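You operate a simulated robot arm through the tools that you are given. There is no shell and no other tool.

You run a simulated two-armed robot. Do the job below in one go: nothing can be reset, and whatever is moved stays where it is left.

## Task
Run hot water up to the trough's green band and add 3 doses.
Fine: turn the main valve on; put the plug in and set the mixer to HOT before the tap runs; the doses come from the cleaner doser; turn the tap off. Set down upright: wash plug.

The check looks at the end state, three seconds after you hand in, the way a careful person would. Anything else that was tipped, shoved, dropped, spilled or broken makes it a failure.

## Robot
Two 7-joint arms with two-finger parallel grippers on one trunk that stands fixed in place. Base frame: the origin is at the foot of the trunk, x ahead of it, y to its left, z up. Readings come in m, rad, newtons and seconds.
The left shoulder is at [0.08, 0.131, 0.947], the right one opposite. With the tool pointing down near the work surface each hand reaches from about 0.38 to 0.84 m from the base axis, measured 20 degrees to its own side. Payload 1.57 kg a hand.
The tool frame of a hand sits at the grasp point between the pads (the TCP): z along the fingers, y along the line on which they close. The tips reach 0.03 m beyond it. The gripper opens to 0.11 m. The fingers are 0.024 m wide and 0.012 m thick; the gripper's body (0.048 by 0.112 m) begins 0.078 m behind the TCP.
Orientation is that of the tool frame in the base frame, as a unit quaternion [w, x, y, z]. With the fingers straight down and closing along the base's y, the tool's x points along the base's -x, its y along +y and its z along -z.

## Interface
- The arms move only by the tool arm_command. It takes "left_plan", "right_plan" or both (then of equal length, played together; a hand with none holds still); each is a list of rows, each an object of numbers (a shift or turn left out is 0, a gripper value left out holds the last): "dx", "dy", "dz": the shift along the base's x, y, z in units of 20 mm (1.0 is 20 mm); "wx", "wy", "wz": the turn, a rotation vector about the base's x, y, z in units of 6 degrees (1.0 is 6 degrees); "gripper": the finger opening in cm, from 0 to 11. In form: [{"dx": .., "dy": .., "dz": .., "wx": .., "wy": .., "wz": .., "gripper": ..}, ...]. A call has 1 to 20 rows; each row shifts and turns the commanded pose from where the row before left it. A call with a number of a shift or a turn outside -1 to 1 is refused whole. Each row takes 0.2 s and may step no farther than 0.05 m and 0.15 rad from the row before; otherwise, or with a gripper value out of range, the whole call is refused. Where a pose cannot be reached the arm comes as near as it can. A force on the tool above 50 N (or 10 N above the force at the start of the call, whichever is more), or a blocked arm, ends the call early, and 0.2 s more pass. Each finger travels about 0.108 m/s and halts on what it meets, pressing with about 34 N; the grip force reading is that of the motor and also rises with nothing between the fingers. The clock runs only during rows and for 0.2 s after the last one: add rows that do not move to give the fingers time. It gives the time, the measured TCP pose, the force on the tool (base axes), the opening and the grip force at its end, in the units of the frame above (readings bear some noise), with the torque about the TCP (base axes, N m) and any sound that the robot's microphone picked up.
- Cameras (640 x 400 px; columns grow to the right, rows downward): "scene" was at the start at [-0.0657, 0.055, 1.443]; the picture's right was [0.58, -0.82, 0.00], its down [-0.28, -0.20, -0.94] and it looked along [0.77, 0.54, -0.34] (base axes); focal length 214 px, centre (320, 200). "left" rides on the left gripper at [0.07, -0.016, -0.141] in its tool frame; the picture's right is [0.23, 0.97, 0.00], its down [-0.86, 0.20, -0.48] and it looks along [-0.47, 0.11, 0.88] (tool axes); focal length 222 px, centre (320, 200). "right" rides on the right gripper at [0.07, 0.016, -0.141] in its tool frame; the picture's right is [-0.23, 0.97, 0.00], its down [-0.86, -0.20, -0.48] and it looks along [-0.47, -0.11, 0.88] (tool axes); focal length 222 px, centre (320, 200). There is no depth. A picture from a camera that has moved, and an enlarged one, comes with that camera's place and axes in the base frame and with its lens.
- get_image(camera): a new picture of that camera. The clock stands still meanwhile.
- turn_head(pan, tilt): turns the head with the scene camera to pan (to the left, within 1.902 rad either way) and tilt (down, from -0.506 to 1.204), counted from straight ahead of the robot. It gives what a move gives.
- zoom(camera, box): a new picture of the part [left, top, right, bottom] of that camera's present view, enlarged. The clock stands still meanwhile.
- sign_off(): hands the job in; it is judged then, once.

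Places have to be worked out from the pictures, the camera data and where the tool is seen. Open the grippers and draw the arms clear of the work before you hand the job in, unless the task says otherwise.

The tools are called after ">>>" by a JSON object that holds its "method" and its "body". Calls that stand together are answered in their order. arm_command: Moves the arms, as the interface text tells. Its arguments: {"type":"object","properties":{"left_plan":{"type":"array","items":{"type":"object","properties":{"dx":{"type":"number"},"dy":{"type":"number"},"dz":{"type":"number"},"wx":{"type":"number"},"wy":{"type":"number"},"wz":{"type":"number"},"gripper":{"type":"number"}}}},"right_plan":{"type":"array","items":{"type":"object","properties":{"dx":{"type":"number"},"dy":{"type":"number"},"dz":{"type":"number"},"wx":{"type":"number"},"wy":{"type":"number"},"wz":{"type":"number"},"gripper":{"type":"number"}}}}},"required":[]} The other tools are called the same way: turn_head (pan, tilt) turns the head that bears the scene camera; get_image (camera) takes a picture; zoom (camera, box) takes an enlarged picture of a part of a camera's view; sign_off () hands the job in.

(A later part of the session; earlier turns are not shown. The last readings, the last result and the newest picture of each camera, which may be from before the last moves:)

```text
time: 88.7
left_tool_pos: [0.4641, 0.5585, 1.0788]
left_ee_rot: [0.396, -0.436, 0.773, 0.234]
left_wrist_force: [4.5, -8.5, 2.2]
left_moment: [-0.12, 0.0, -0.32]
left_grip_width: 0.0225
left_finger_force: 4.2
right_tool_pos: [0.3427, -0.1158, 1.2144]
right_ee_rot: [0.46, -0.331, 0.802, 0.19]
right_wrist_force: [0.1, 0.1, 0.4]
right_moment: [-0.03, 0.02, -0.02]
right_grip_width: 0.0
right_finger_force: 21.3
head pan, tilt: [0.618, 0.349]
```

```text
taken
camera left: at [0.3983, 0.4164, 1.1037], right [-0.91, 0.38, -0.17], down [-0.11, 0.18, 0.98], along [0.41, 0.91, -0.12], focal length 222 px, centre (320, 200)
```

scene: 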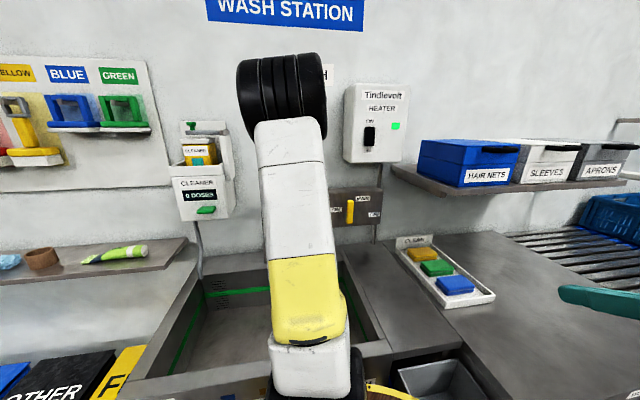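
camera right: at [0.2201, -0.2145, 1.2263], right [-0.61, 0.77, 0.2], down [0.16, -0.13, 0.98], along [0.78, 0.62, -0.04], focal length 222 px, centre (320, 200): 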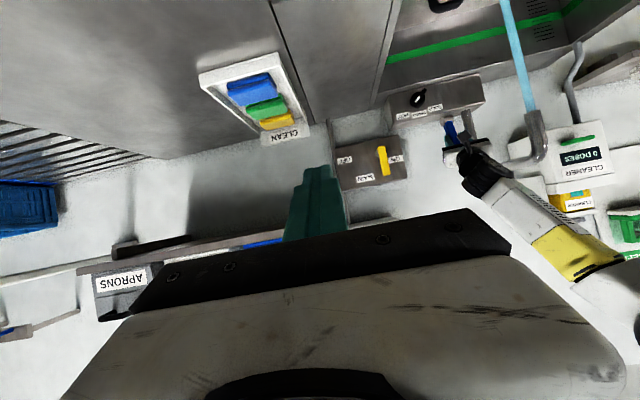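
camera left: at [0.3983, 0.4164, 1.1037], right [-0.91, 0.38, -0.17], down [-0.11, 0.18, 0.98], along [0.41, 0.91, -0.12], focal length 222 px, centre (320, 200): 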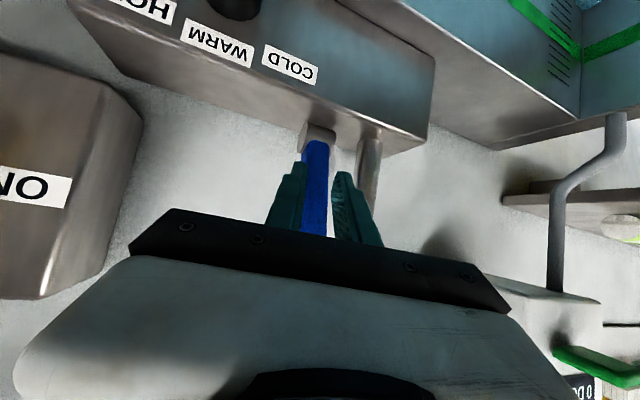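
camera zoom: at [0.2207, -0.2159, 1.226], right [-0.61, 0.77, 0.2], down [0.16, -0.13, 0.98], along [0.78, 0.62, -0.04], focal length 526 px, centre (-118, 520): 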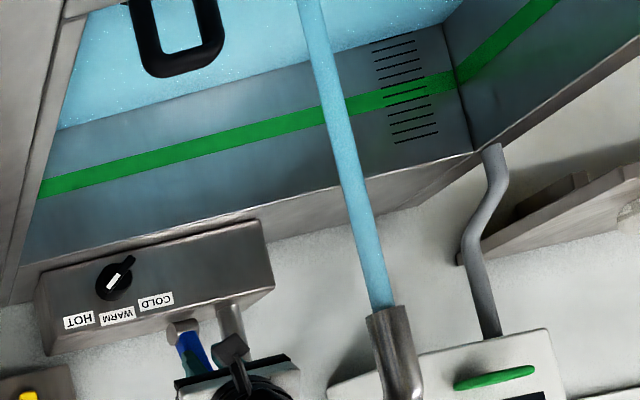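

The lever seems to have slipped a little in the grip and may be at its open stop, since the stream hasn't changed. It will hold its position, and closing only needs a push toward the wall, so I'll open the fingers and keep waiting.

>>> {"method": "arm_command", "body": {"left_plan": [{"gripper": 6}, {}, {}, {}, {}, {"dx": -0.45, "dy": -0.8, "dz": 0.4}, {"dx": -0.45, "dy": -0.8, "dz": 0.4}, {"dx": -0.45, "dy": -0.8, "dz": 0.4}, {}, {}]}}

>>> {"method": "zoom", "body": {"camera": "scene", "box": [190, 270, 280, 330]}}

>>> {"method": "get_image", "body": {"camera": "left"}}

>>> {"method": "zoom", "body": {"camera": "right", "box": [420, 80, 560, 200]}}

```text
time: 90.9
left_tool_pos: [0.4371, 0.5128, 1.1031]
left_ee_rot: [0.396, -0.436, 0.774, 0.233]
left_wrist_force: [0.4, 0.1, -0.4]
left_moment: [0.02, 0.01, -0.01]
left_grip_width: 0.0601
left_finger_force: 0.0
right_tool_pos: [0.3423, -0.117, 1.2138]
right_ee_rot: [0.459, -0.33, 0.802, 0.189]
right_wrist_force: [-0.1, -0.6, 0.1]
right_moment: [-0.02, 0.02, -0.03]
right_grip_width: 0.0
right_finger_force: 21.8
head pan, tilt: [0.618, 0.349]
```

```text
6.67 times, centred on (235, 300) of scene
camera zoom: at [-0.0657, 0.0549, 1.443], right [0.58, -0.82, 0.0], down [-0.28, -0.2, -0.94], along [0.77, 0.54, -0.34], focal length 1430 px, centre (887, -467)
```

zoom: 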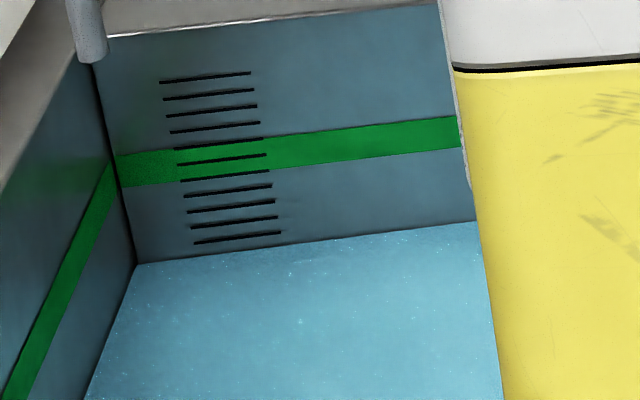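

```text
taken
camera left: at [0.3711, 0.3695, 1.128], right [-0.91, 0.38, -0.17], down [-0.11, 0.18, 0.98], along [0.41, 0.91, -0.13], focal length 222 px, centre (320, 200)
```

left: 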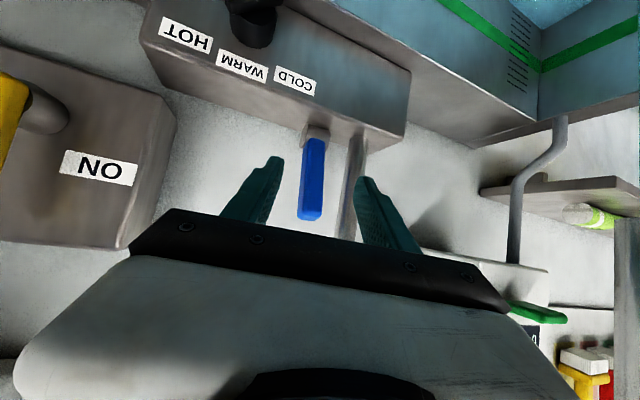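

```text
3.33 times, centred on (490, 140) of right
camera zoom: at [0.2206, -0.2155, 1.2261], right [-0.61, 0.77, 0.2], down [0.16, -0.13, 0.98], along [0.78, 0.62, -0.04], focal length 740 px, centre (-247, 400)
```

zoom: 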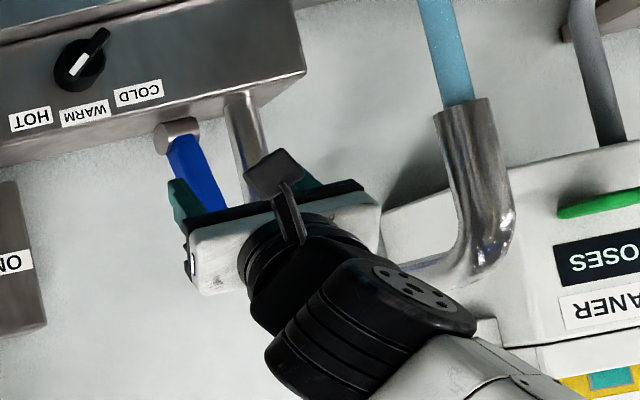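

Water still runs with the lever tilted about 26°, but the level rises only about 1 px/s of the 95 px needed. I'll press the lever down further from above with closed fingers for more flow, closing them as I lift over it.

>>> {"method": "arm_command", "body": {"left_plan": [{"dz": 0.95, "gripper": 0}, {"dz": 0.95}, {"dz": 0.95}, {"dx": 0.58, "dy": 0.95}, {"dx": 0.58, "dy": 0.95}, {"dz": -0.4}, {"dz": -0.4}, {"dz": -0.4}, {"dz": -0.4}]}}

>>> {"method": "get_image", "body": {"camera": "left"}}

>>> {"method": "zoom", "body": {"camera": "right", "box": [420, 80, 560, 200]}}

>>> {"method": "zoom", "body": {"camera": "scene", "box": [190, 270, 280, 330]}}

```text
time: 92.9
left_tool_pos: [0.4606, 0.5492, 1.1333]
left_ee_rot: [0.399, -0.437, 0.771, 0.236]
left_wrist_force: [-10.0, -10.4, 33.7]
left_moment: [0.42, -0.35, 0.03]
left_grip_width: 0.0001
left_finger_force: 21.4
right_tool_pos: [0.3419, -0.1182, 1.2143]
right_ee_rot: [0.459, -0.331, 0.802, 0.19]
right_wrist_force: [-0.4, -0.5, 0.2]
right_moment: [0.0, 0.03, -0.01]
right_grip_width: 0.0
right_finger_force: 21.5
head pan, tilt: [0.618, 0.349]
```

```text
taken
camera left: at [0.3942, 0.4065, 1.1558], right [-0.91, 0.38, -0.17], down [-0.11, 0.18, 0.98], along [0.41, 0.91, -0.12], focal length 222 px, centre (320, 200)
```

left: 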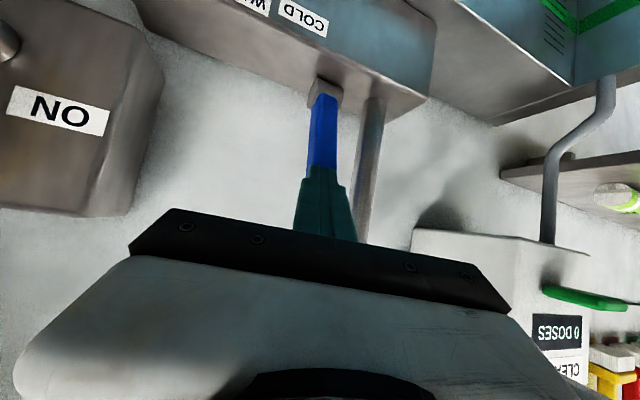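

```text
3.33 times, centred on (490, 140) of right
camera zoom: at [0.2193, -0.2169, 1.226], right [-0.61, 0.77, 0.2], down [0.15, -0.13, 0.98], along [0.78, 0.62, -0.04], focal length 740 px, centre (-247, 400)
```

zoom: 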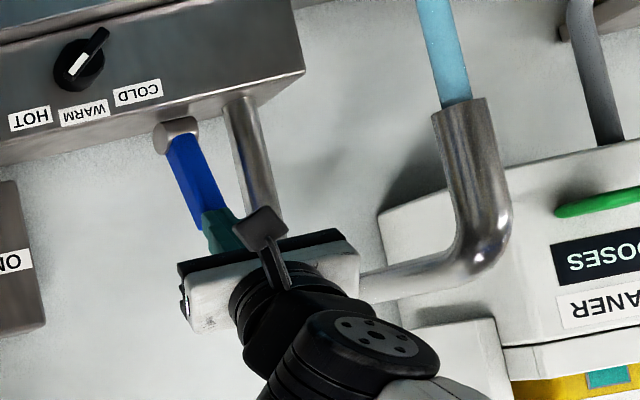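

```text
6.67 times, centred on (235, 300) of scene
camera zoom: at [-0.0672, 0.0533, 1.443], right [0.58, -0.82, 0.0], down [-0.28, -0.2, -0.94], along [0.77, 0.54, -0.34], focal length 1430 px, centre (887, -467)
```

zoom: 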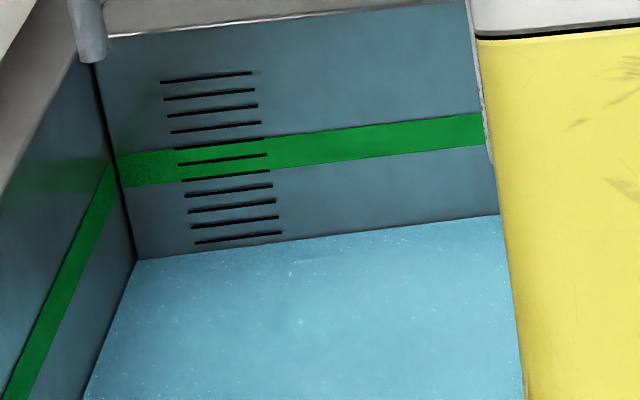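

The finger is pressing on the lever's tip at 34 N. I'll push down and toward me a little more to see whether it yields.

>>> {"method": "arm_command", "body": {"left_plan": [{"dx": -0.2, "dy": -0.2, "dz": -0.25}, {"dx": -0.2, "dy": -0.2, "dz": -0.25}, {"dx": -0.2, "dy": -0.2, "dz": -0.25}, {"dx": -0.2, "dy": -0.2, "dz": -0.25}]}}

>>> {"method": "get_image", "body": {"camera": "left"}}

>>> {"method": "zoom", "body": {"camera": "right", "box": [420, 80, 560, 200]}}

>>> {"method": "zoom", "body": {"camera": "scene", "box": [190, 270, 280, 330]}}

```text
time: 93.2
left_tool_pos: [0.4597, 0.5498, 1.1316]
left_ee_rot: [0.401, -0.437, 0.77, 0.236]
left_wrist_force: [-4.3, -6.2, 15.6]
left_moment: [0.23, -0.22, -0.05]
left_grip_width: 0.0
left_finger_force: 21.4
right_tool_pos: [0.3427, -0.1158, 1.2146]
right_ee_rot: [0.459, -0.331, 0.802, 0.189]
right_wrist_force: [0.1, 0.3, 0.0]
right_moment: [0.01, -0.03, 0.01]
right_grip_width: 0.0
right_finger_force: 21.1
head pan, tilt: [0.618, 0.349]
stopped in row 1 (left hand): the force on the tool passed its limit at 53 N (the readings are from after the stop); the commanded pose is now the measured one
```

```text
taken
camera left: at [0.3933, 0.4054, 1.1543], right [-0.91, 0.38, -0.17], down [-0.12, 0.17, 0.98], along [0.41, 0.91, -0.11], focal length 222 px, centre (320, 200)
```

left: 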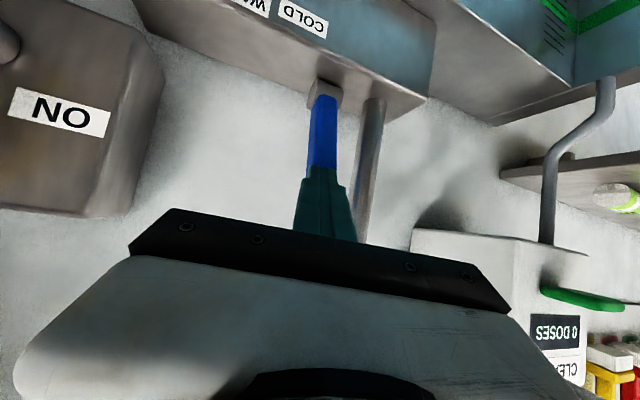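

```text
3.33 times, centred on (490, 140) of right
camera zoom: at [0.2199, -0.2163, 1.226], right [-0.61, 0.77, 0.2], down [0.16, -0.13, 0.98], along [0.78, 0.62, -0.04], focal length 740 px, centre (-247, 400)
```

zoom: 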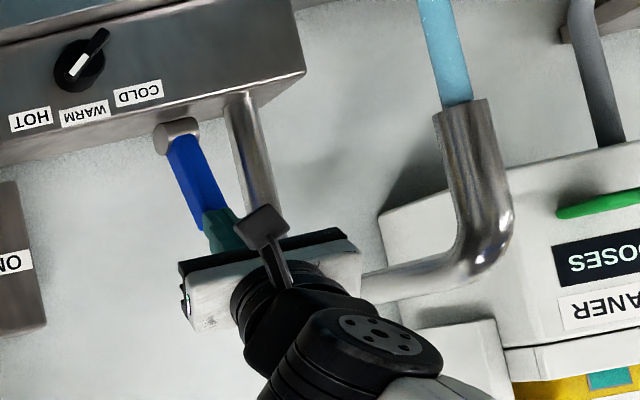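

```text
6.67 times, centred on (235, 300) of scene
camera zoom: at [-0.0665, 0.054, 1.443], right [0.58, -0.82, 0.0], down [-0.28, -0.2, -0.94], along [0.77, 0.54, -0.34], focal length 1430 px, centre (887, -467)
```

zoom: 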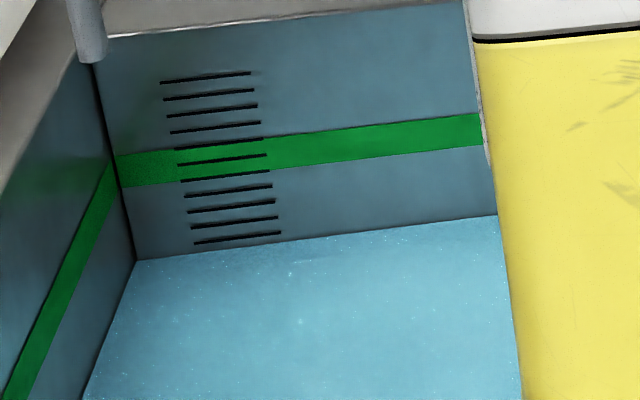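

The lever won't yield, so this is its open position. At about 1.1 px/s, mid-band is roughly 80 s away, at t of about 175 s. I'll use the time for the doser: lift the left hand away and carry it over the spout to stand off in front of it.

>>> {"method": "arm_command", "body": {"left_plan": [{"dx": -0.3, "dy": -0.3, "dz": 0.8}, {"dx": -0.7, "dy": -0.7, "dz": 1}, {"dx": -0.7, "dy": -0.7, "dz": 1}, {"dx": -0.4, "dy": -0.4, "dz": 1}, {"dz": 1}, {"dz": 1}, {"dz": 1}, {"dz": 1}, {"dz": 1}, {"dz": 1}, {"dz": 1}]}}

>>> {"method": "get_image", "body": {"camera": "left"}}

>>> {"method": "zoom", "body": {"camera": "scene", "box": [190, 270, 280, 330]}}

>>> {"method": "get_image", "body": {"camera": "right"}}

```text
time: 95.7
left_tool_pos: [0.4161, 0.5059, 1.3435]
left_ee_rot: [0.4, -0.437, 0.771, 0.235]
left_wrist_force: [-0.1, 0.6, 0.7]
left_moment: [-0.01, 0.0, 0.01]
left_grip_width: 0.0
left_finger_force: 21.1
right_tool_pos: [0.343, -0.1163, 1.2145]
right_ee_rot: [0.459, -0.331, 0.802, 0.19]
right_wrist_force: [1.3, 0.0, -0.8]
right_moment: [0.02, -0.01, 0.0]
right_grip_width: 0.0
right_finger_force: 21.6
head pan, tilt: [0.618, 0.349]
```

```text
taken
camera left: at [0.3514, 0.363, 1.3671], right [-0.91, 0.38, -0.17], down [-0.11, 0.18, 0.98], along [0.41, 0.91, -0.12], focal length 222 px, centre (320, 200)
```

left: 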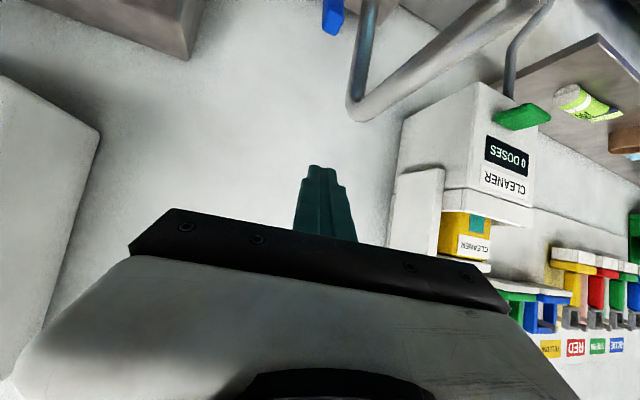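

```text
6.67 times, centred on (235, 300) of scene
camera zoom: at [-0.0657, 0.0549, 1.443], right [0.58, -0.82, 0.0], down [-0.28, -0.2, -0.94], along [0.77, 0.54, -0.34], focal length 1430 px, centre (887, -467)
```

zoom: 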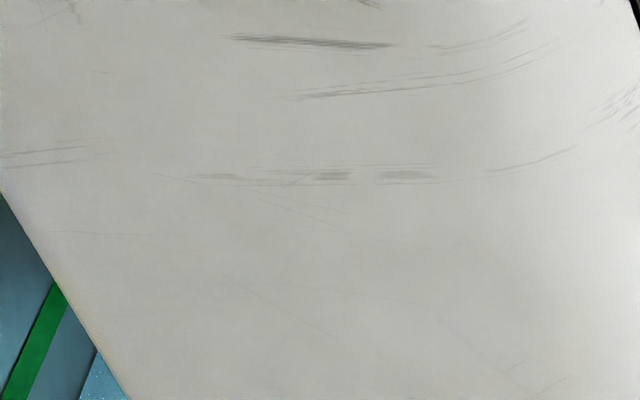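

```text
taken
camera right: at [0.2205, -0.2155, 1.2261], right [-0.61, 0.77, 0.2], down [0.16, -0.13, 0.98], along [0.78, 0.62, -0.04], focal length 222 px, centre (320, 200)
```

right: 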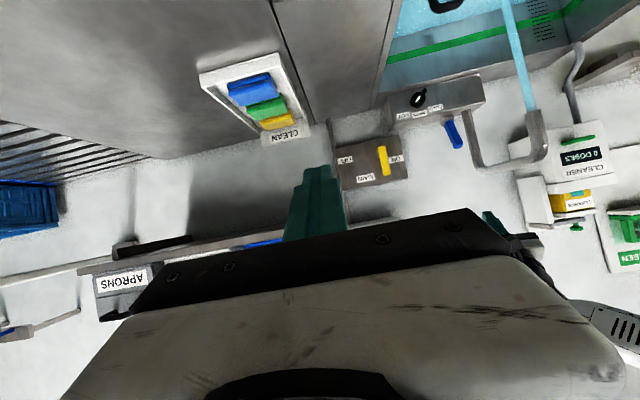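

From here I see the doser's front with its green tab. I'll zoom in on it to see how it's pressed.

>>> {"method": "zoom", "body": {"camera": "left", "box": [380, 60, 600, 270]}}

>>> {"method": "zoom", "body": {"camera": "right", "box": [500, 100, 640, 280]}}

>>> {"method": "zoom", "body": {"camera": "right", "box": [480, 0, 600, 70]}}

```text
1.90 times, centred on (490, 165) of left
camera zoom: at [0.3514, 0.363, 1.3671], right [-0.91, 0.38, -0.17], down [-0.11, 0.18, 0.98], along [0.41, 0.91, -0.12], focal length 423 px, centre (-4, 267)
```

zoom: 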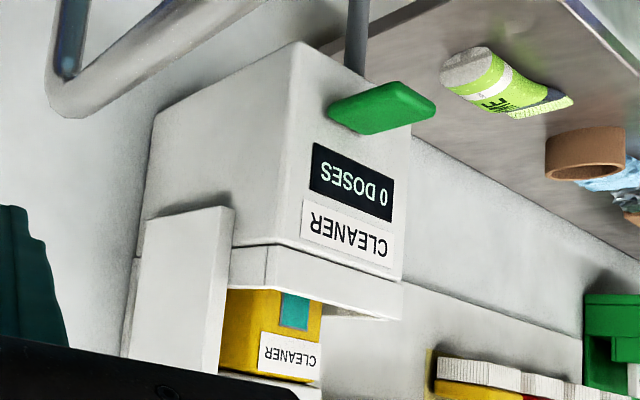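

```text
2.22 times, centred on (570, 190) of right
camera zoom: at [0.2205, -0.2155, 1.2261], right [-0.61, 0.77, 0.2], down [0.16, -0.13, 0.98], along [0.78, 0.62, -0.04], focal length 494 px, centre (-236, 222)
```

zoom: 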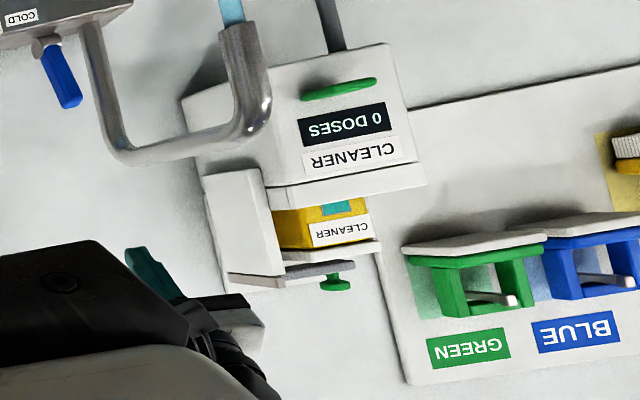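

```text
5.33 times, centred on (540, 35) of right
camera zoom: at [0.2205, -0.2155, 1.2261], right [-0.61, 0.77, 0.2], down [0.16, -0.13, 0.98], along [0.78, 0.62, -0.04], focal length 1185 px, centre (-853, 1080)
```

zoom: 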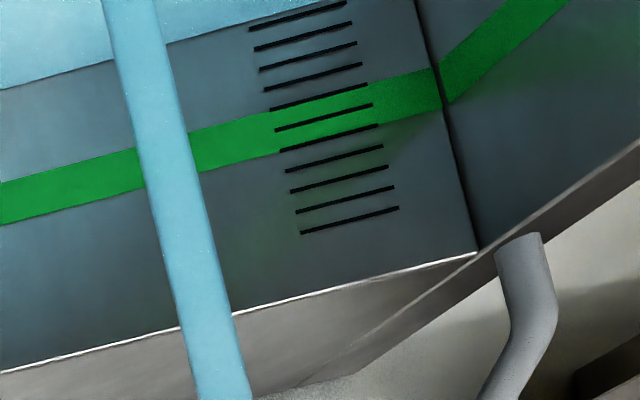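

The green tab is a thin paddle protruding from the doser's front at s of about -0.312, d from 0.643 to 0.68, z of about 1.19, so it's most likely pressed down. I'll carry the hand over the spout to a point above and in front of it.

>>> {"method": "arm_command", "body": {"left_plan": [{"dx": -0.927, "dy": 0.592}, {"dx": -0.927, "dy": 0.592}, {"dx": -0.927, "dy": 0.592}, {"dx": -0.927, "dy": 0.592}, {"dx": -0.927, "dy": 0.592}, {"dx": -0.927, "dy": 0.592}, {"dx": -0.927, "dy": 0.592}, {"dx": -0.927, "dy": 0.592}, {"dx": -0.927, "dy": 0.592}, {"dx": -0.927, "dy": 0.592}, {"dx": -0.927, "dy": 0.592}]}}

>>> {"method": "get_image", "body": {"camera": "left"}}

>>> {"method": "zoom", "body": {"camera": "right", "box": [480, 0, 640, 280]}}

```text
time: 98.0
left_tool_pos: [0.213, 0.6364, 1.3442]
left_ee_rot: [0.4, -0.437, 0.771, 0.235]
left_wrist_force: [0.4, 0.5, 0.7]
left_moment: [0.01, 0.04, 0.0]
left_grip_width: 0.0001
left_finger_force: 21.1
right_tool_pos: [0.3426, -0.116, 1.2144]
right_ee_rot: [0.46, -0.331, 0.802, 0.19]
right_wrist_force: [0.6, 0.0, -0.1]
right_moment: [0.02, 0.03, 0.01]
right_grip_width: 0.0
right_finger_force: 21.6
head pan, tilt: [0.618, 0.349]
```

```text
taken
camera left: at [0.1475, 0.4929, 1.3681], right [-0.91, 0.38, -0.17], down [-0.11, 0.18, 0.98], along [0.41, 0.91, -0.12], focal length 222 px, centre (320, 200)
```

left: 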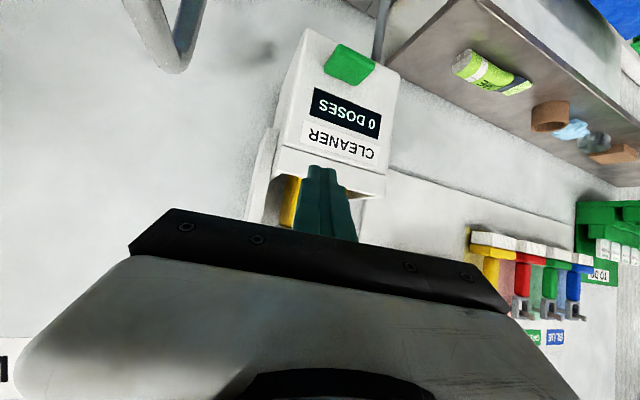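

```text
1.43 times, centred on (560, 140) of right
camera zoom: at [0.2206, -0.2156, 1.226], right [-0.61, 0.77, 0.2], down [0.16, -0.13, 0.98], along [0.78, 0.62, -0.04], focal length 317 px, centre (-23, 286)
```

zoom: 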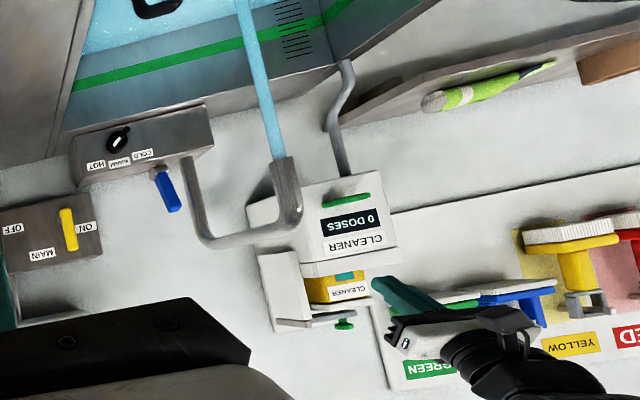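

Two views agree on the tab: centre s of about -0.336, d from 0.655 to 0.697, z of about 1.175. I'll lower the closed fingertips to about 3 cm above it.

>>> {"method": "arm_command", "body": {"left_plan": [{"dx": 0.12, "dy": 0.475, "dz": -0.867}, {"dx": 0.12, "dy": 0.475, "dz": -0.867}, {"dx": 0.12, "dy": 0.475, "dz": -0.867}, {"dx": 0.12, "dy": 0.475, "dz": -0.867}, {"dx": 0.12, "dy": 0.475, "dz": -0.867}, {"dx": 0.12, "dy": 0.475, "dz": -0.867}]}}

>>> {"method": "get_image", "body": {"camera": "left"}}

>>> {"method": "zoom", "body": {"camera": "right", "box": [500, 100, 640, 220]}}

```text
time: 99.5
left_tool_pos: [0.2284, 0.693, 1.2411]
left_ee_rot: [0.4, -0.436, 0.771, 0.235]
left_wrist_force: [-0.1, -0.6, -0.1]
left_moment: [0.01, 0.02, -0.01]
left_grip_width: 0.0
left_finger_force: 21.3
right_tool_pos: [0.3421, -0.1162, 1.215]
right_ee_rot: [0.459, -0.331, 0.803, 0.19]
right_wrist_force: [0.3, -0.6, -0.1]
right_moment: [-0.05, -0.01, 0.0]
right_grip_width: 0.0
right_finger_force: 21.4
head pan, tilt: [0.618, 0.349]
```

```text
taken
camera left: at [0.1627, 0.5499, 1.2646], right [-0.91, 0.38, -0.17], down [-0.11, 0.18, 0.98], along [0.41, 0.91, -0.12], focal length 222 px, centre (320, 200)
```

left: 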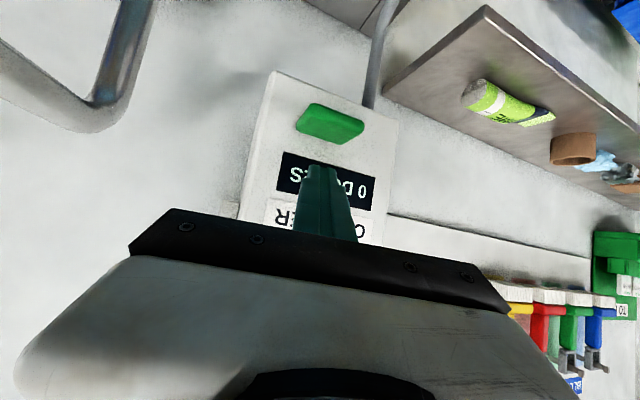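

```text
3.33 times, centred on (570, 160) of right
camera zoom: at [0.2204, -0.2157, 1.226], right [-0.61, 0.77, 0.2], down [0.16, -0.13, 0.98], along [0.78, 0.62, -0.04], focal length 740 px, centre (-513, 333)
```

zoom: 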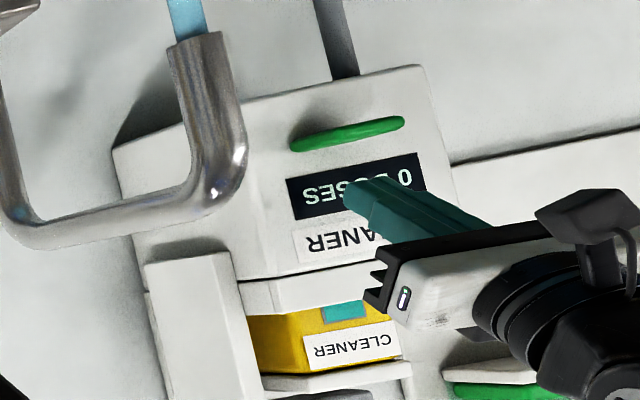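

The fingertip is right above the tab. I'll press down in small steps, then watch the display.

>>> {"method": "arm_command", "body": {"left_plan": [{"dz": -0.6}, {"dz": -0.5}, {"dz": -0.4}, {"dz": -0.4}, {"dz": -0.3}]}}

>>> {"method": "zoom", "body": {"camera": "right", "box": [500, 100, 640, 220]}}

>>> {"method": "zoom", "body": {"camera": "left", "box": [220, 60, 420, 260]}}

```text
time: 100.7
left_tool_pos: [0.2278, 0.6939, 1.1969]
left_ee_rot: [0.399, -0.437, 0.771, 0.236]
left_wrist_force: [0.1, 1.3, 4.4]
left_moment: [0.08, -0.05, 0.01]
left_grip_width: 0.0
left_finger_force: 21.0
right_tool_pos: [0.3434, -0.1164, 1.2139]
right_ee_rot: [0.459, -0.331, 0.802, 0.19]
right_wrist_force: [0.0, 0.2, 0.2]
right_moment: [-0.02, 0.05, -0.02]
right_grip_width: 0.0003
right_finger_force: 20.7
head pan, tilt: [0.618, 0.349]
```

```text
3.33 times, centred on (570, 160) of right
camera zoom: at [0.2205, -0.2156, 1.2261], right [-0.61, 0.77, 0.2], down [0.16, -0.13, 0.98], along [0.78, 0.62, -0.04], focal length 740 px, centre (-513, 333)
```

zoom: 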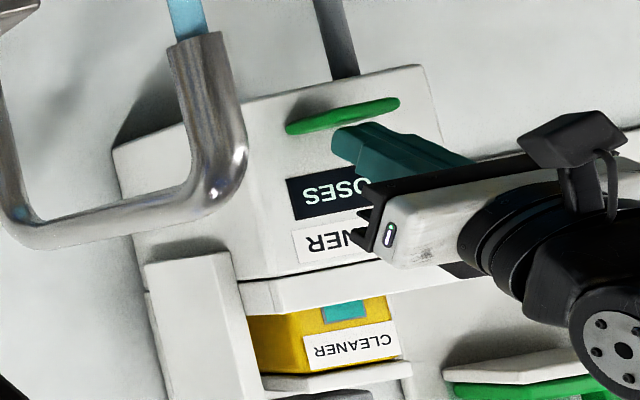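

```text
2.00 times, centred on (320, 160) of left
camera zoom: at [0.162, 0.5509, 1.2202], right [-0.91, 0.38, -0.17], down [-0.11, 0.17, 0.98], along [0.41, 0.91, -0.11], focal length 444 px, centre (320, 280)
```

zoom: 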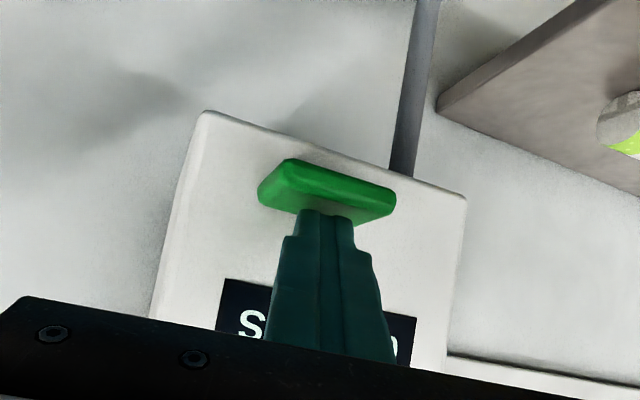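

The tab gives way downward with light force, so pressing down is right. I'll press a bit further to its stop, then lift and read the counter.

>>> {"method": "arm_command", "body": {"left_plan": [{"dz": -0.3}, {"dz": -0.3}, {"dz": -0.3}]}}

>>> {"method": "arm_command", "body": {"left_plan": [{"dz": 0.8}, {"dz": 0.8}, {"dz": 0.8}]}}

>>> {"method": "zoom", "body": {"camera": "right", "box": [500, 100, 640, 220]}}

>>> {"method": "zoom", "body": {"camera": "left", "box": [220, 60, 420, 260]}}

```text
time: 101.4
left_tool_pos: [0.2288, 0.6973, 1.1888]
left_ee_rot: [0.408, -0.435, 0.766, 0.241]
left_wrist_force: [-0.2, -1.5, 16.8]
left_moment: [0.22, -0.14, -0.08]
left_grip_width: 0.0
left_finger_force: 21.0
right_tool_pos: [0.3422, -0.1162, 1.2138]
right_ee_rot: [0.459, -0.331, 0.802, 0.19]
right_wrist_force: [0.9, 0.9, 0.3]
right_moment: [-0.03, 0.03, 0.0]
right_grip_width: 0.0
right_finger_force: 21.1
head pan, tilt: [0.618, 0.349]
stopped in row 3 (left hand): the force on the tool passed its limit at 56 N (the readings are from after the stop); the commanded pose is now the measured one
```

```text
time: 102.2
left_tool_pos: [0.2287, 0.6987, 1.232]
left_ee_rot: [0.405, -0.435, 0.768, 0.239]
left_wrist_force: [0.4, 0.2, 0.0]
left_moment: [0.0, -0.03, -0.01]
left_grip_width: 0.0
left_finger_force: 21.2
right_tool_pos: [0.3432, -0.1166, 1.2142]
right_ee_rot: [0.459, -0.331, 0.803, 0.19]
right_wrist_force: [-0.8, 0.3, -0.5]
right_moment: [0.02, 0.0, -0.02]
right_grip_width: 0.0
right_finger_force: 21.5
head pan, tilt: [0.618, 0.349]
```

```text
3.33 times, centred on (570, 160) of right
camera zoom: at [0.2205, -0.2154, 1.2261], right [-0.61, 0.77, 0.2], down [0.16, -0.13, 0.98], along [0.78, 0.62, -0.04], focal length 740 px, centre (-513, 333)
```

zoom: 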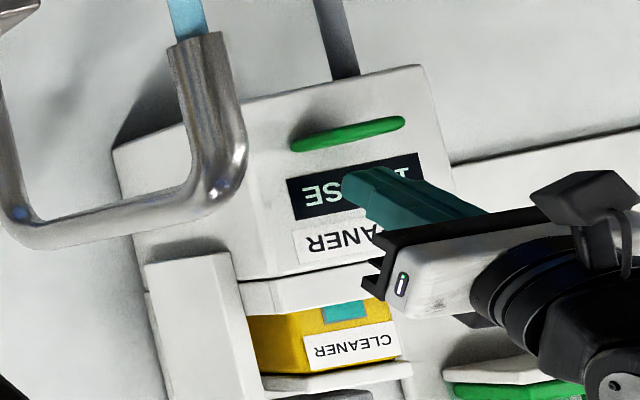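

```text
2.00 times, centred on (320, 160) of left
camera zoom: at [0.1626, 0.5539, 1.2541], right [-0.91, 0.39, -0.17], down [-0.12, 0.16, 0.98], along [0.41, 0.91, -0.1], focal length 444 px, centre (320, 280)
```

zoom: 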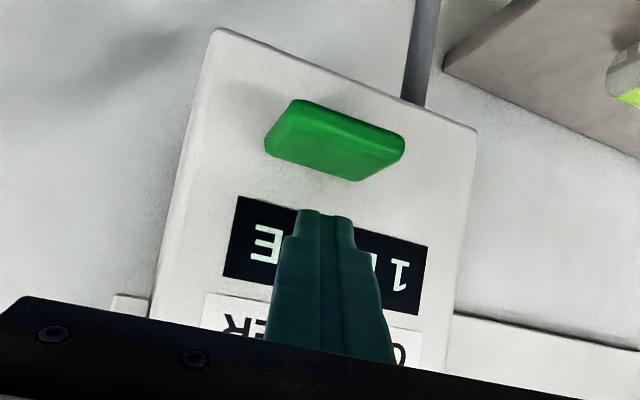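

The display reads "1 DOSE" and the tab sprang back. I'll press and release a second time.

>>> {"method": "arm_command", "body": {"left_plan": [{"dx": -0.1, "dy": -0.1, "dz": -0.6}, {"dz": -0.5}, {"dz": -0.5}, {"dz": -0.3}, {"dz": -0.3}]}}

>>> {"method": "arm_command", "body": {"left_plan": [{"dz": 0.8}, {"dz": 0.8}, {"dz": 0.5}]}}

>>> {"method": "zoom", "body": {"camera": "left", "box": [220, 60, 420, 260]}}

>>> {"method": "zoom", "body": {"camera": "right", "box": [480, 0, 600, 70]}}

```text
time: 103.4
left_tool_pos: [0.2264, 0.6943, 1.19]
left_ee_rot: [0.407, -0.435, 0.767, 0.239]
left_wrist_force: [-1.1, 3.1, 6.5]
left_moment: [0.16, -0.03, 0.02]
left_grip_width: 0.0
left_finger_force: 21.4
right_tool_pos: [0.344, -0.1162, 1.215]
right_ee_rot: [0.459, -0.331, 0.802, 0.19]
right_wrist_force: [-1.0, -0.1, -0.4]
right_moment: [0.0, -0.04, 0.0]
right_grip_width: 0.0
right_finger_force: 21.5
head pan, tilt: [0.618, 0.349]
```

```text
time: 104.2
left_tool_pos: [0.227, 0.6946, 1.231]
left_ee_rot: [0.405, -0.434, 0.768, 0.239]
left_wrist_force: [-0.1, 0.0, 0.6]
left_moment: [0.0, -0.01, -0.01]
left_grip_width: 0.0001
left_finger_force: 21.3
right_tool_pos: [0.3422, -0.1157, 1.2141]
right_ee_rot: [0.46, -0.331, 0.802, 0.191]
right_wrist_force: [0.8, 0.5, 1.2]
right_moment: [0.01, 0.04, 0.01]
right_grip_width: 0.0001
right_finger_force: 21.3
head pan, tilt: [0.618, 0.349]
```

```text
2.00 times, centred on (320, 160) of left
camera zoom: at [0.161, 0.551, 1.2522], right [-0.91, 0.39, -0.17], down [-0.12, 0.16, 0.98], along [0.41, 0.91, -0.1], focal length 444 px, centre (320, 280)
```

zoom: 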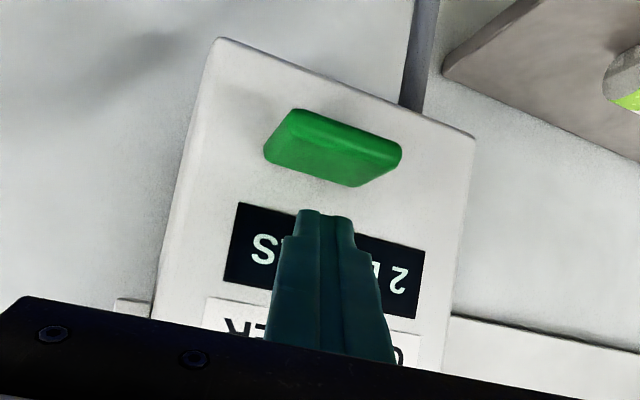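

```text
5.33 times, centred on (540, 35) of right
camera zoom: at [0.2205, -0.2155, 1.2261], right [-0.61, 0.77, 0.2], down [0.16, -0.13, 0.98], along [0.78, 0.62, -0.04], focal length 1185 px, centre (-853, 1080)
```

zoom: 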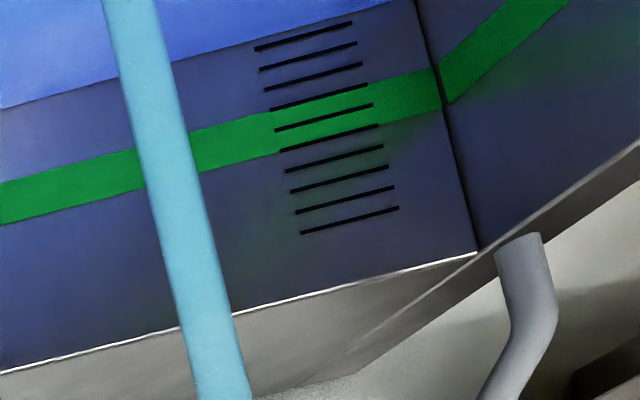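

The display reads "2 DOSES" and the water has turned blue. One tick of depth now takes about 9 s, so mid-band comes at roughly t of 145 s. I'll do the third press now.

>>> {"method": "arm_command", "body": {"left_plan": [{"dz": -0.6}, {"dz": -0.5}, {"dz": -0.5}, {"dz": -0.3}, {"dz": -0.3}]}}

>>> {"method": "arm_command", "body": {"left_plan": [{"dz": 0.8}, {"dz": 0.8}, {"dz": 0.8, "dx": -0.4, "dy": -0.4}]}}

>>> {"method": "zoom", "body": {"camera": "left", "box": [220, 60, 420, 260]}}

>>> {"method": "zoom", "body": {"camera": "right", "box": [480, 0, 600, 70]}}

```text
time: 105.4
left_tool_pos: [0.2265, 0.6943, 1.1899]
left_ee_rot: [0.407, -0.435, 0.766, 0.24]
left_wrist_force: [-1.7, -2.2, 9.7]
left_moment: [0.1, -0.02, 0.04]
left_grip_width: 0.0001
left_finger_force: 20.4
right_tool_pos: [0.3425, -0.1169, 1.214]
right_ee_rot: [0.459, -0.332, 0.802, 0.191]
right_wrist_force: [0.3, 0.1, -1.1]
right_moment: [0.01, 0.03, 0.01]
right_grip_width: 0.0
right_finger_force: 21.4
head pan, tilt: [0.618, 0.349]
```

```text
time: 106.2
left_tool_pos: [0.2194, 0.686, 1.2363]
left_ee_rot: [0.405, -0.435, 0.768, 0.239]
left_wrist_force: [0.3, -0.6, 0.4]
left_moment: [0.02, 0.02, -0.02]
left_grip_width: 0.0001
left_finger_force: 21.2
right_tool_pos: [0.3429, -0.116, 1.2143]
right_ee_rot: [0.459, -0.331, 0.802, 0.19]
right_wrist_force: [0.5, 0.1, 0.2]
right_moment: [0.0, 0.01, -0.01]
right_grip_width: 0.0001
right_finger_force: 21.2
head pan, tilt: [0.618, 0.349]
```

```text
2.00 times, centred on (320, 160) of left
camera zoom: at [0.1538, 0.5435, 1.2571], right [-0.91, 0.39, -0.17], down [-0.12, 0.16, 0.98], along [0.41, 0.91, -0.1], focal length 444 px, centre (320, 280)
```

zoom: 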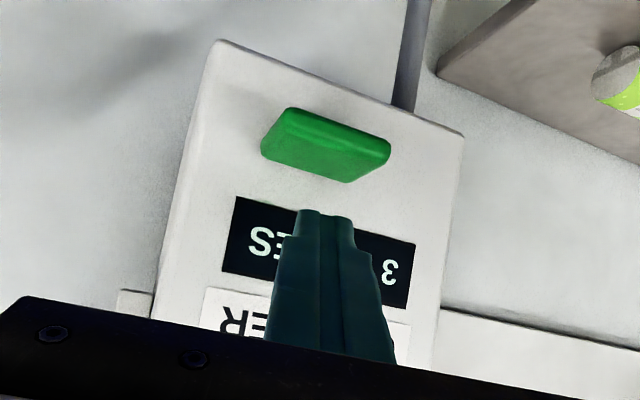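

```text
5.33 times, centred on (540, 35) of right
camera zoom: at [0.2206, -0.2154, 1.2261], right [-0.61, 0.77, 0.2], down [0.16, -0.13, 0.98], along [0.78, 0.62, -0.04], focal length 1185 px, centre (-853, 1080)
```

zoom: 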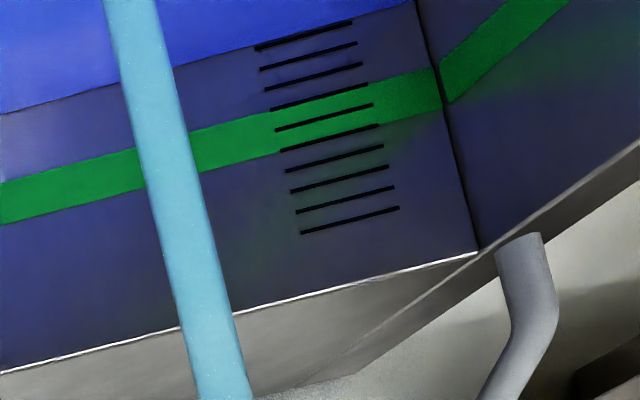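

The display reads "3 DOSES". The water edge is at 114 and mid-band is at about 204 on this zoom, rising about 2.5–3 px/s, so I have about 30 s. I'll bring the hand back over the spout to the tap.

>>> {"method": "arm_command", "body": {"left_plan": [{"dx": -0.3, "dy": -0.3, "dz": 1}, {"dx": -0.3, "dy": -0.3, "dz": 1}, {"dx": -0.3, "dy": -0.3, "dz": 1}, {"dx": -0.3, "dy": -0.3, "dz": 1}, {"dz": 0.75}, {"dz": 0.75}, {"dx": 1, "dy": -0.71}, {"dx": 1, "dy": -0.71}, {"dx": 1, "dy": -0.71}, {"dx": 1, "dy": -0.71}, {"dx": 1, "dy": -0.71}, {"dx": 1, "dy": -0.71}, {"dx": 1, "dy": -0.71}, {"dx": 1, "dy": -0.71}, {"dx": 1, "dy": -0.71}, {"dx": 1, "dy": -0.71}, {"dx": 1, "dy": -0.71}]}}

>>> {"method": "get_image", "body": {"camera": "left"}}

>>> {"method": "zoom", "body": {"camera": "right", "box": [480, 0, 600, 70]}}

>>> {"method": "get_image", "body": {"camera": "right"}}

```text
time: 109.8
left_tool_pos: [0.4178, 0.5061, 1.3458]
left_ee_rot: [0.406, -0.435, 0.767, 0.239]
left_wrist_force: [0.2, 0.4, -0.2]
left_moment: [-0.06, -0.02, -0.03]
left_grip_width: 0.0
left_finger_force: 21.8
right_tool_pos: [0.3427, -0.1155, 1.2138]
right_ee_rot: [0.459, -0.331, 0.802, 0.19]
right_wrist_force: [0.6, -0.6, 0.2]
right_moment: [0.01, -0.02, -0.01]
right_grip_width: 0.0001
right_finger_force: 21.1
head pan, tilt: [0.618, 0.349]
```

```text
taken
camera left: at [0.3509, 0.3629, 1.3667], right [-0.91, 0.39, -0.17], down [-0.12, 0.16, 0.98], along [0.41, 0.91, -0.1], focal length 222 px, centre (320, 200)
```

left: 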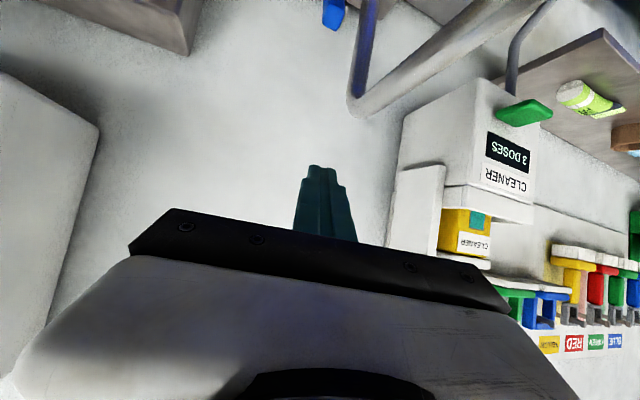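

```text
5.33 times, centred on (540, 35) of right
camera zoom: at [0.2204, -0.2155, 1.2261], right [-0.61, 0.77, 0.2], down [0.16, -0.13, 0.98], along [0.78, 0.62, -0.04], focal length 1185 px, centre (-853, 1080)
```

zoom: 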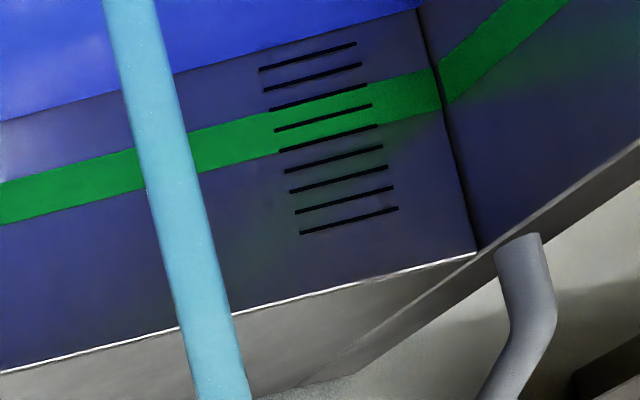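

```text
taken
camera right: at [0.2204, -0.2155, 1.2261], right [-0.61, 0.77, 0.2], down [0.16, -0.13, 0.98], along [0.78, 0.62, -0.04], focal length 222 px, centre (320, 200)
```

right: 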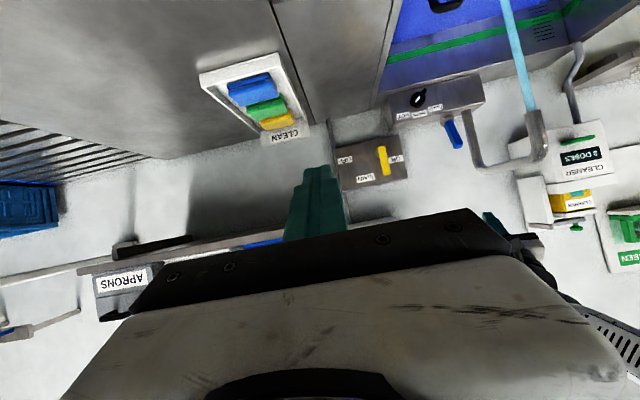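

The edge is at 122, rising about 2.2 px/s, so mid-band is due at t of about 146 s. I'll lower the closed fingers to just in front of the blue lever, ready to push it shut.

>>> {"method": "arm_command", "body": {"left_plan": [{"dx": 0.02, "dy": 0.0, "dz": -0.953}, {"dz": -0.953}, {"dz": -0.953}, {"dz": -0.953}, {"dz": -0.953}, {"dz": -0.953}, {"dz": -0.953}, {"dz": -0.953}, {"dz": -0.953}, {"dz": -0.953}, {"dz": -0.953}, {"dz": -0.953}]}}

>>> {"method": "get_image", "body": {"camera": "left"}}

>>> {"method": "zoom", "body": {"camera": "right", "box": [420, 80, 560, 200]}}

>>> {"method": "zoom", "body": {"camera": "right", "box": [480, 0, 600, 70]}}

>>> {"method": "zoom", "body": {"camera": "scene", "box": [190, 270, 280, 330]}}

```text
time: 112.4
left_tool_pos: [0.4161, 0.5072, 1.1163]
left_ee_rot: [0.405, -0.435, 0.768, 0.239]
left_wrist_force: [0.0, -0.6, -0.2]
left_moment: [-0.01, -0.02, -0.02]
left_grip_width: 0.0
left_finger_force: 21.1
right_tool_pos: [0.3426, -0.1169, 1.2135]
right_ee_rot: [0.459, -0.331, 0.802, 0.19]
right_wrist_force: [-0.4, 0.1, -0.4]
right_moment: [-0.02, -0.02, -0.01]
right_grip_width: 0.0001
right_finger_force: 21.6
head pan, tilt: [0.618, 0.349]
```

```text
taken
camera left: at [0.3495, 0.3642, 1.137], right [-0.91, 0.39, -0.17], down [-0.12, 0.16, 0.98], along [0.41, 0.91, -0.1], focal length 222 px, centre (320, 200)
```

left: 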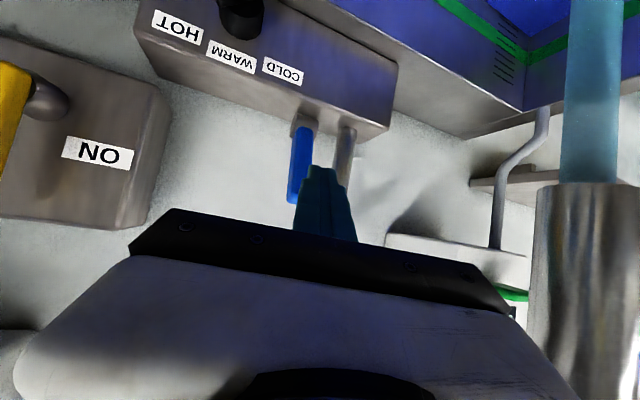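

```text
3.33 times, centred on (490, 140) of right
camera zoom: at [0.2204, -0.2156, 1.2261], right [-0.61, 0.77, 0.2], down [0.16, -0.13, 0.98], along [0.78, 0.62, -0.04], focal length 740 px, centre (-247, 400)
```

zoom: 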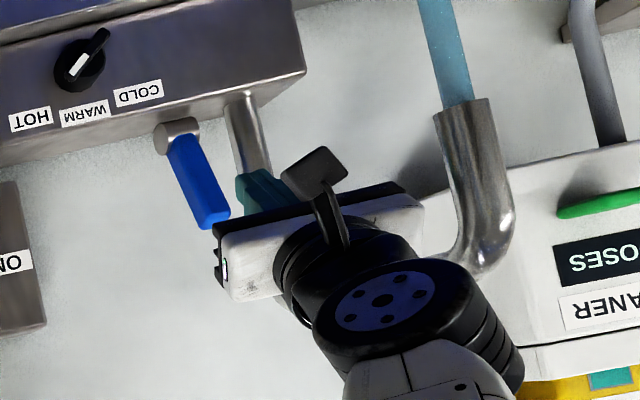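

```text
5.33 times, centred on (540, 35) of right
camera zoom: at [0.2204, -0.2156, 1.2261], right [-0.61, 0.77, 0.2], down [0.16, -0.13, 0.98], along [0.78, 0.62, -0.04], focal length 1185 px, centre (-853, 1080)
```

zoom: 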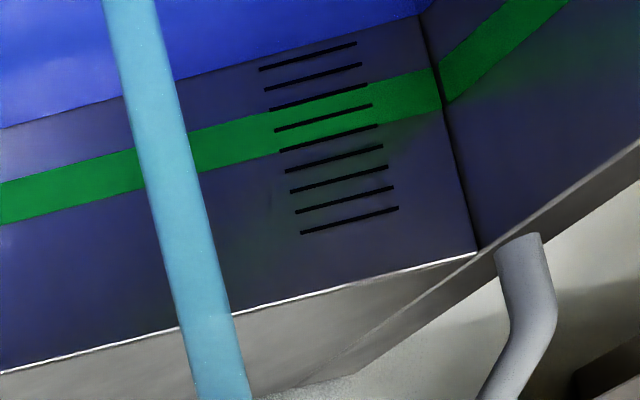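

```text
6.67 times, centred on (235, 300) of scene
camera zoom: at [-0.0659, 0.0549, 1.443], right [0.58, -0.82, 0.0], down [-0.28, -0.2, -0.94], along [0.77, 0.54, -0.34], focal length 1430 px, centre (887, -467)
```

zoom: 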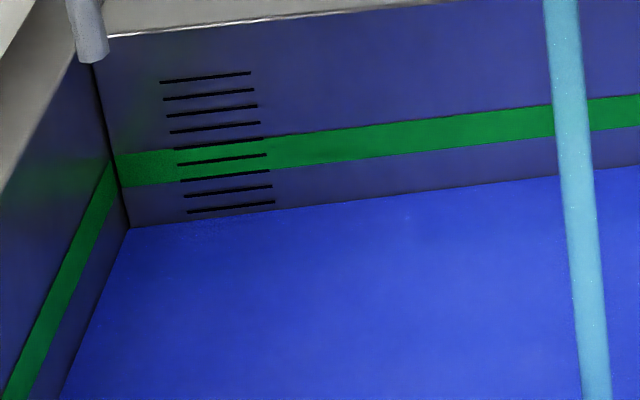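

The scene view shows the water edge at row 215, band from 178 to 140, rising about 1.8 px/s, so mid-band is about 32 s away. The fingertip is in place, so I'll wait in 4-second holds.

>>> {"method": "arm_command", "body": {"left_plan": [{"dx": 0.14, "dy": -0.14}, {}, {}, {}, {}, {}, {}, {}, {}, {}, {}, {}, {}, {}, {}, {}, {}, {}, {}, {}]}}

>>> {"method": "arm_command", "body": {"left_plan": [{}, {}, {}, {}, {}, {}, {}, {}, {}, {}, {}, {}, {}, {}, {}, {}, {}, {}, {}, {}]}}

>>> {"method": "zoom", "body": {"camera": "scene", "box": [190, 270, 280, 330]}}

```text
time: 116.6
left_tool_pos: [0.4186, 0.5043, 1.1178]
left_ee_rot: [0.405, -0.435, 0.767, 0.239]
left_wrist_force: [0.5, 0.1, 0.1]
left_moment: [0.0, 0.03, 0.03]
left_grip_width: 0.0001
left_finger_force: 21.4
right_tool_pos: [0.3437, -0.1158, 1.213]
right_ee_rot: [0.459, -0.331, 0.802, 0.19]
right_wrist_force: [-0.1, 0.6, -0.7]
right_moment: [0.05, -0.02, 0.0]
right_grip_width: 0.0001
right_finger_force: 21.1
head pan, tilt: [0.618, 0.349]
```

```text
time: 120.8
left_tool_pos: [0.4174, 0.5032, 1.1166]
left_ee_rot: [0.405, -0.435, 0.767, 0.239]
left_wrist_force: [-0.3, -0.3, 0.6]
left_moment: [-0.01, -0.02, 0.0]
left_grip_width: 0.0002
left_finger_force: 21.3
right_tool_pos: [0.3428, -0.116, 1.2134]
right_ee_rot: [0.459, -0.331, 0.802, 0.19]
right_wrist_force: [0.2, 0.5, 0.4]
right_moment: [-0.02, -0.01, -0.01]
right_grip_width: 0.0
right_finger_force: 21.5
head pan, tilt: [0.618, 0.349]
```

```text
6.67 times, centred on (235, 300) of scene
camera zoom: at [-0.0657, 0.0549, 1.443], right [0.58, -0.82, 0.0], down [-0.28, -0.2, -0.94], along [0.77, 0.54, -0.34], focal length 1430 px, centre (887, -467)
```

zoom: 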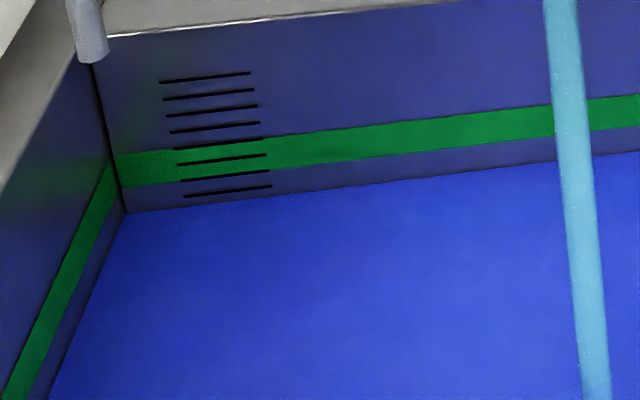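

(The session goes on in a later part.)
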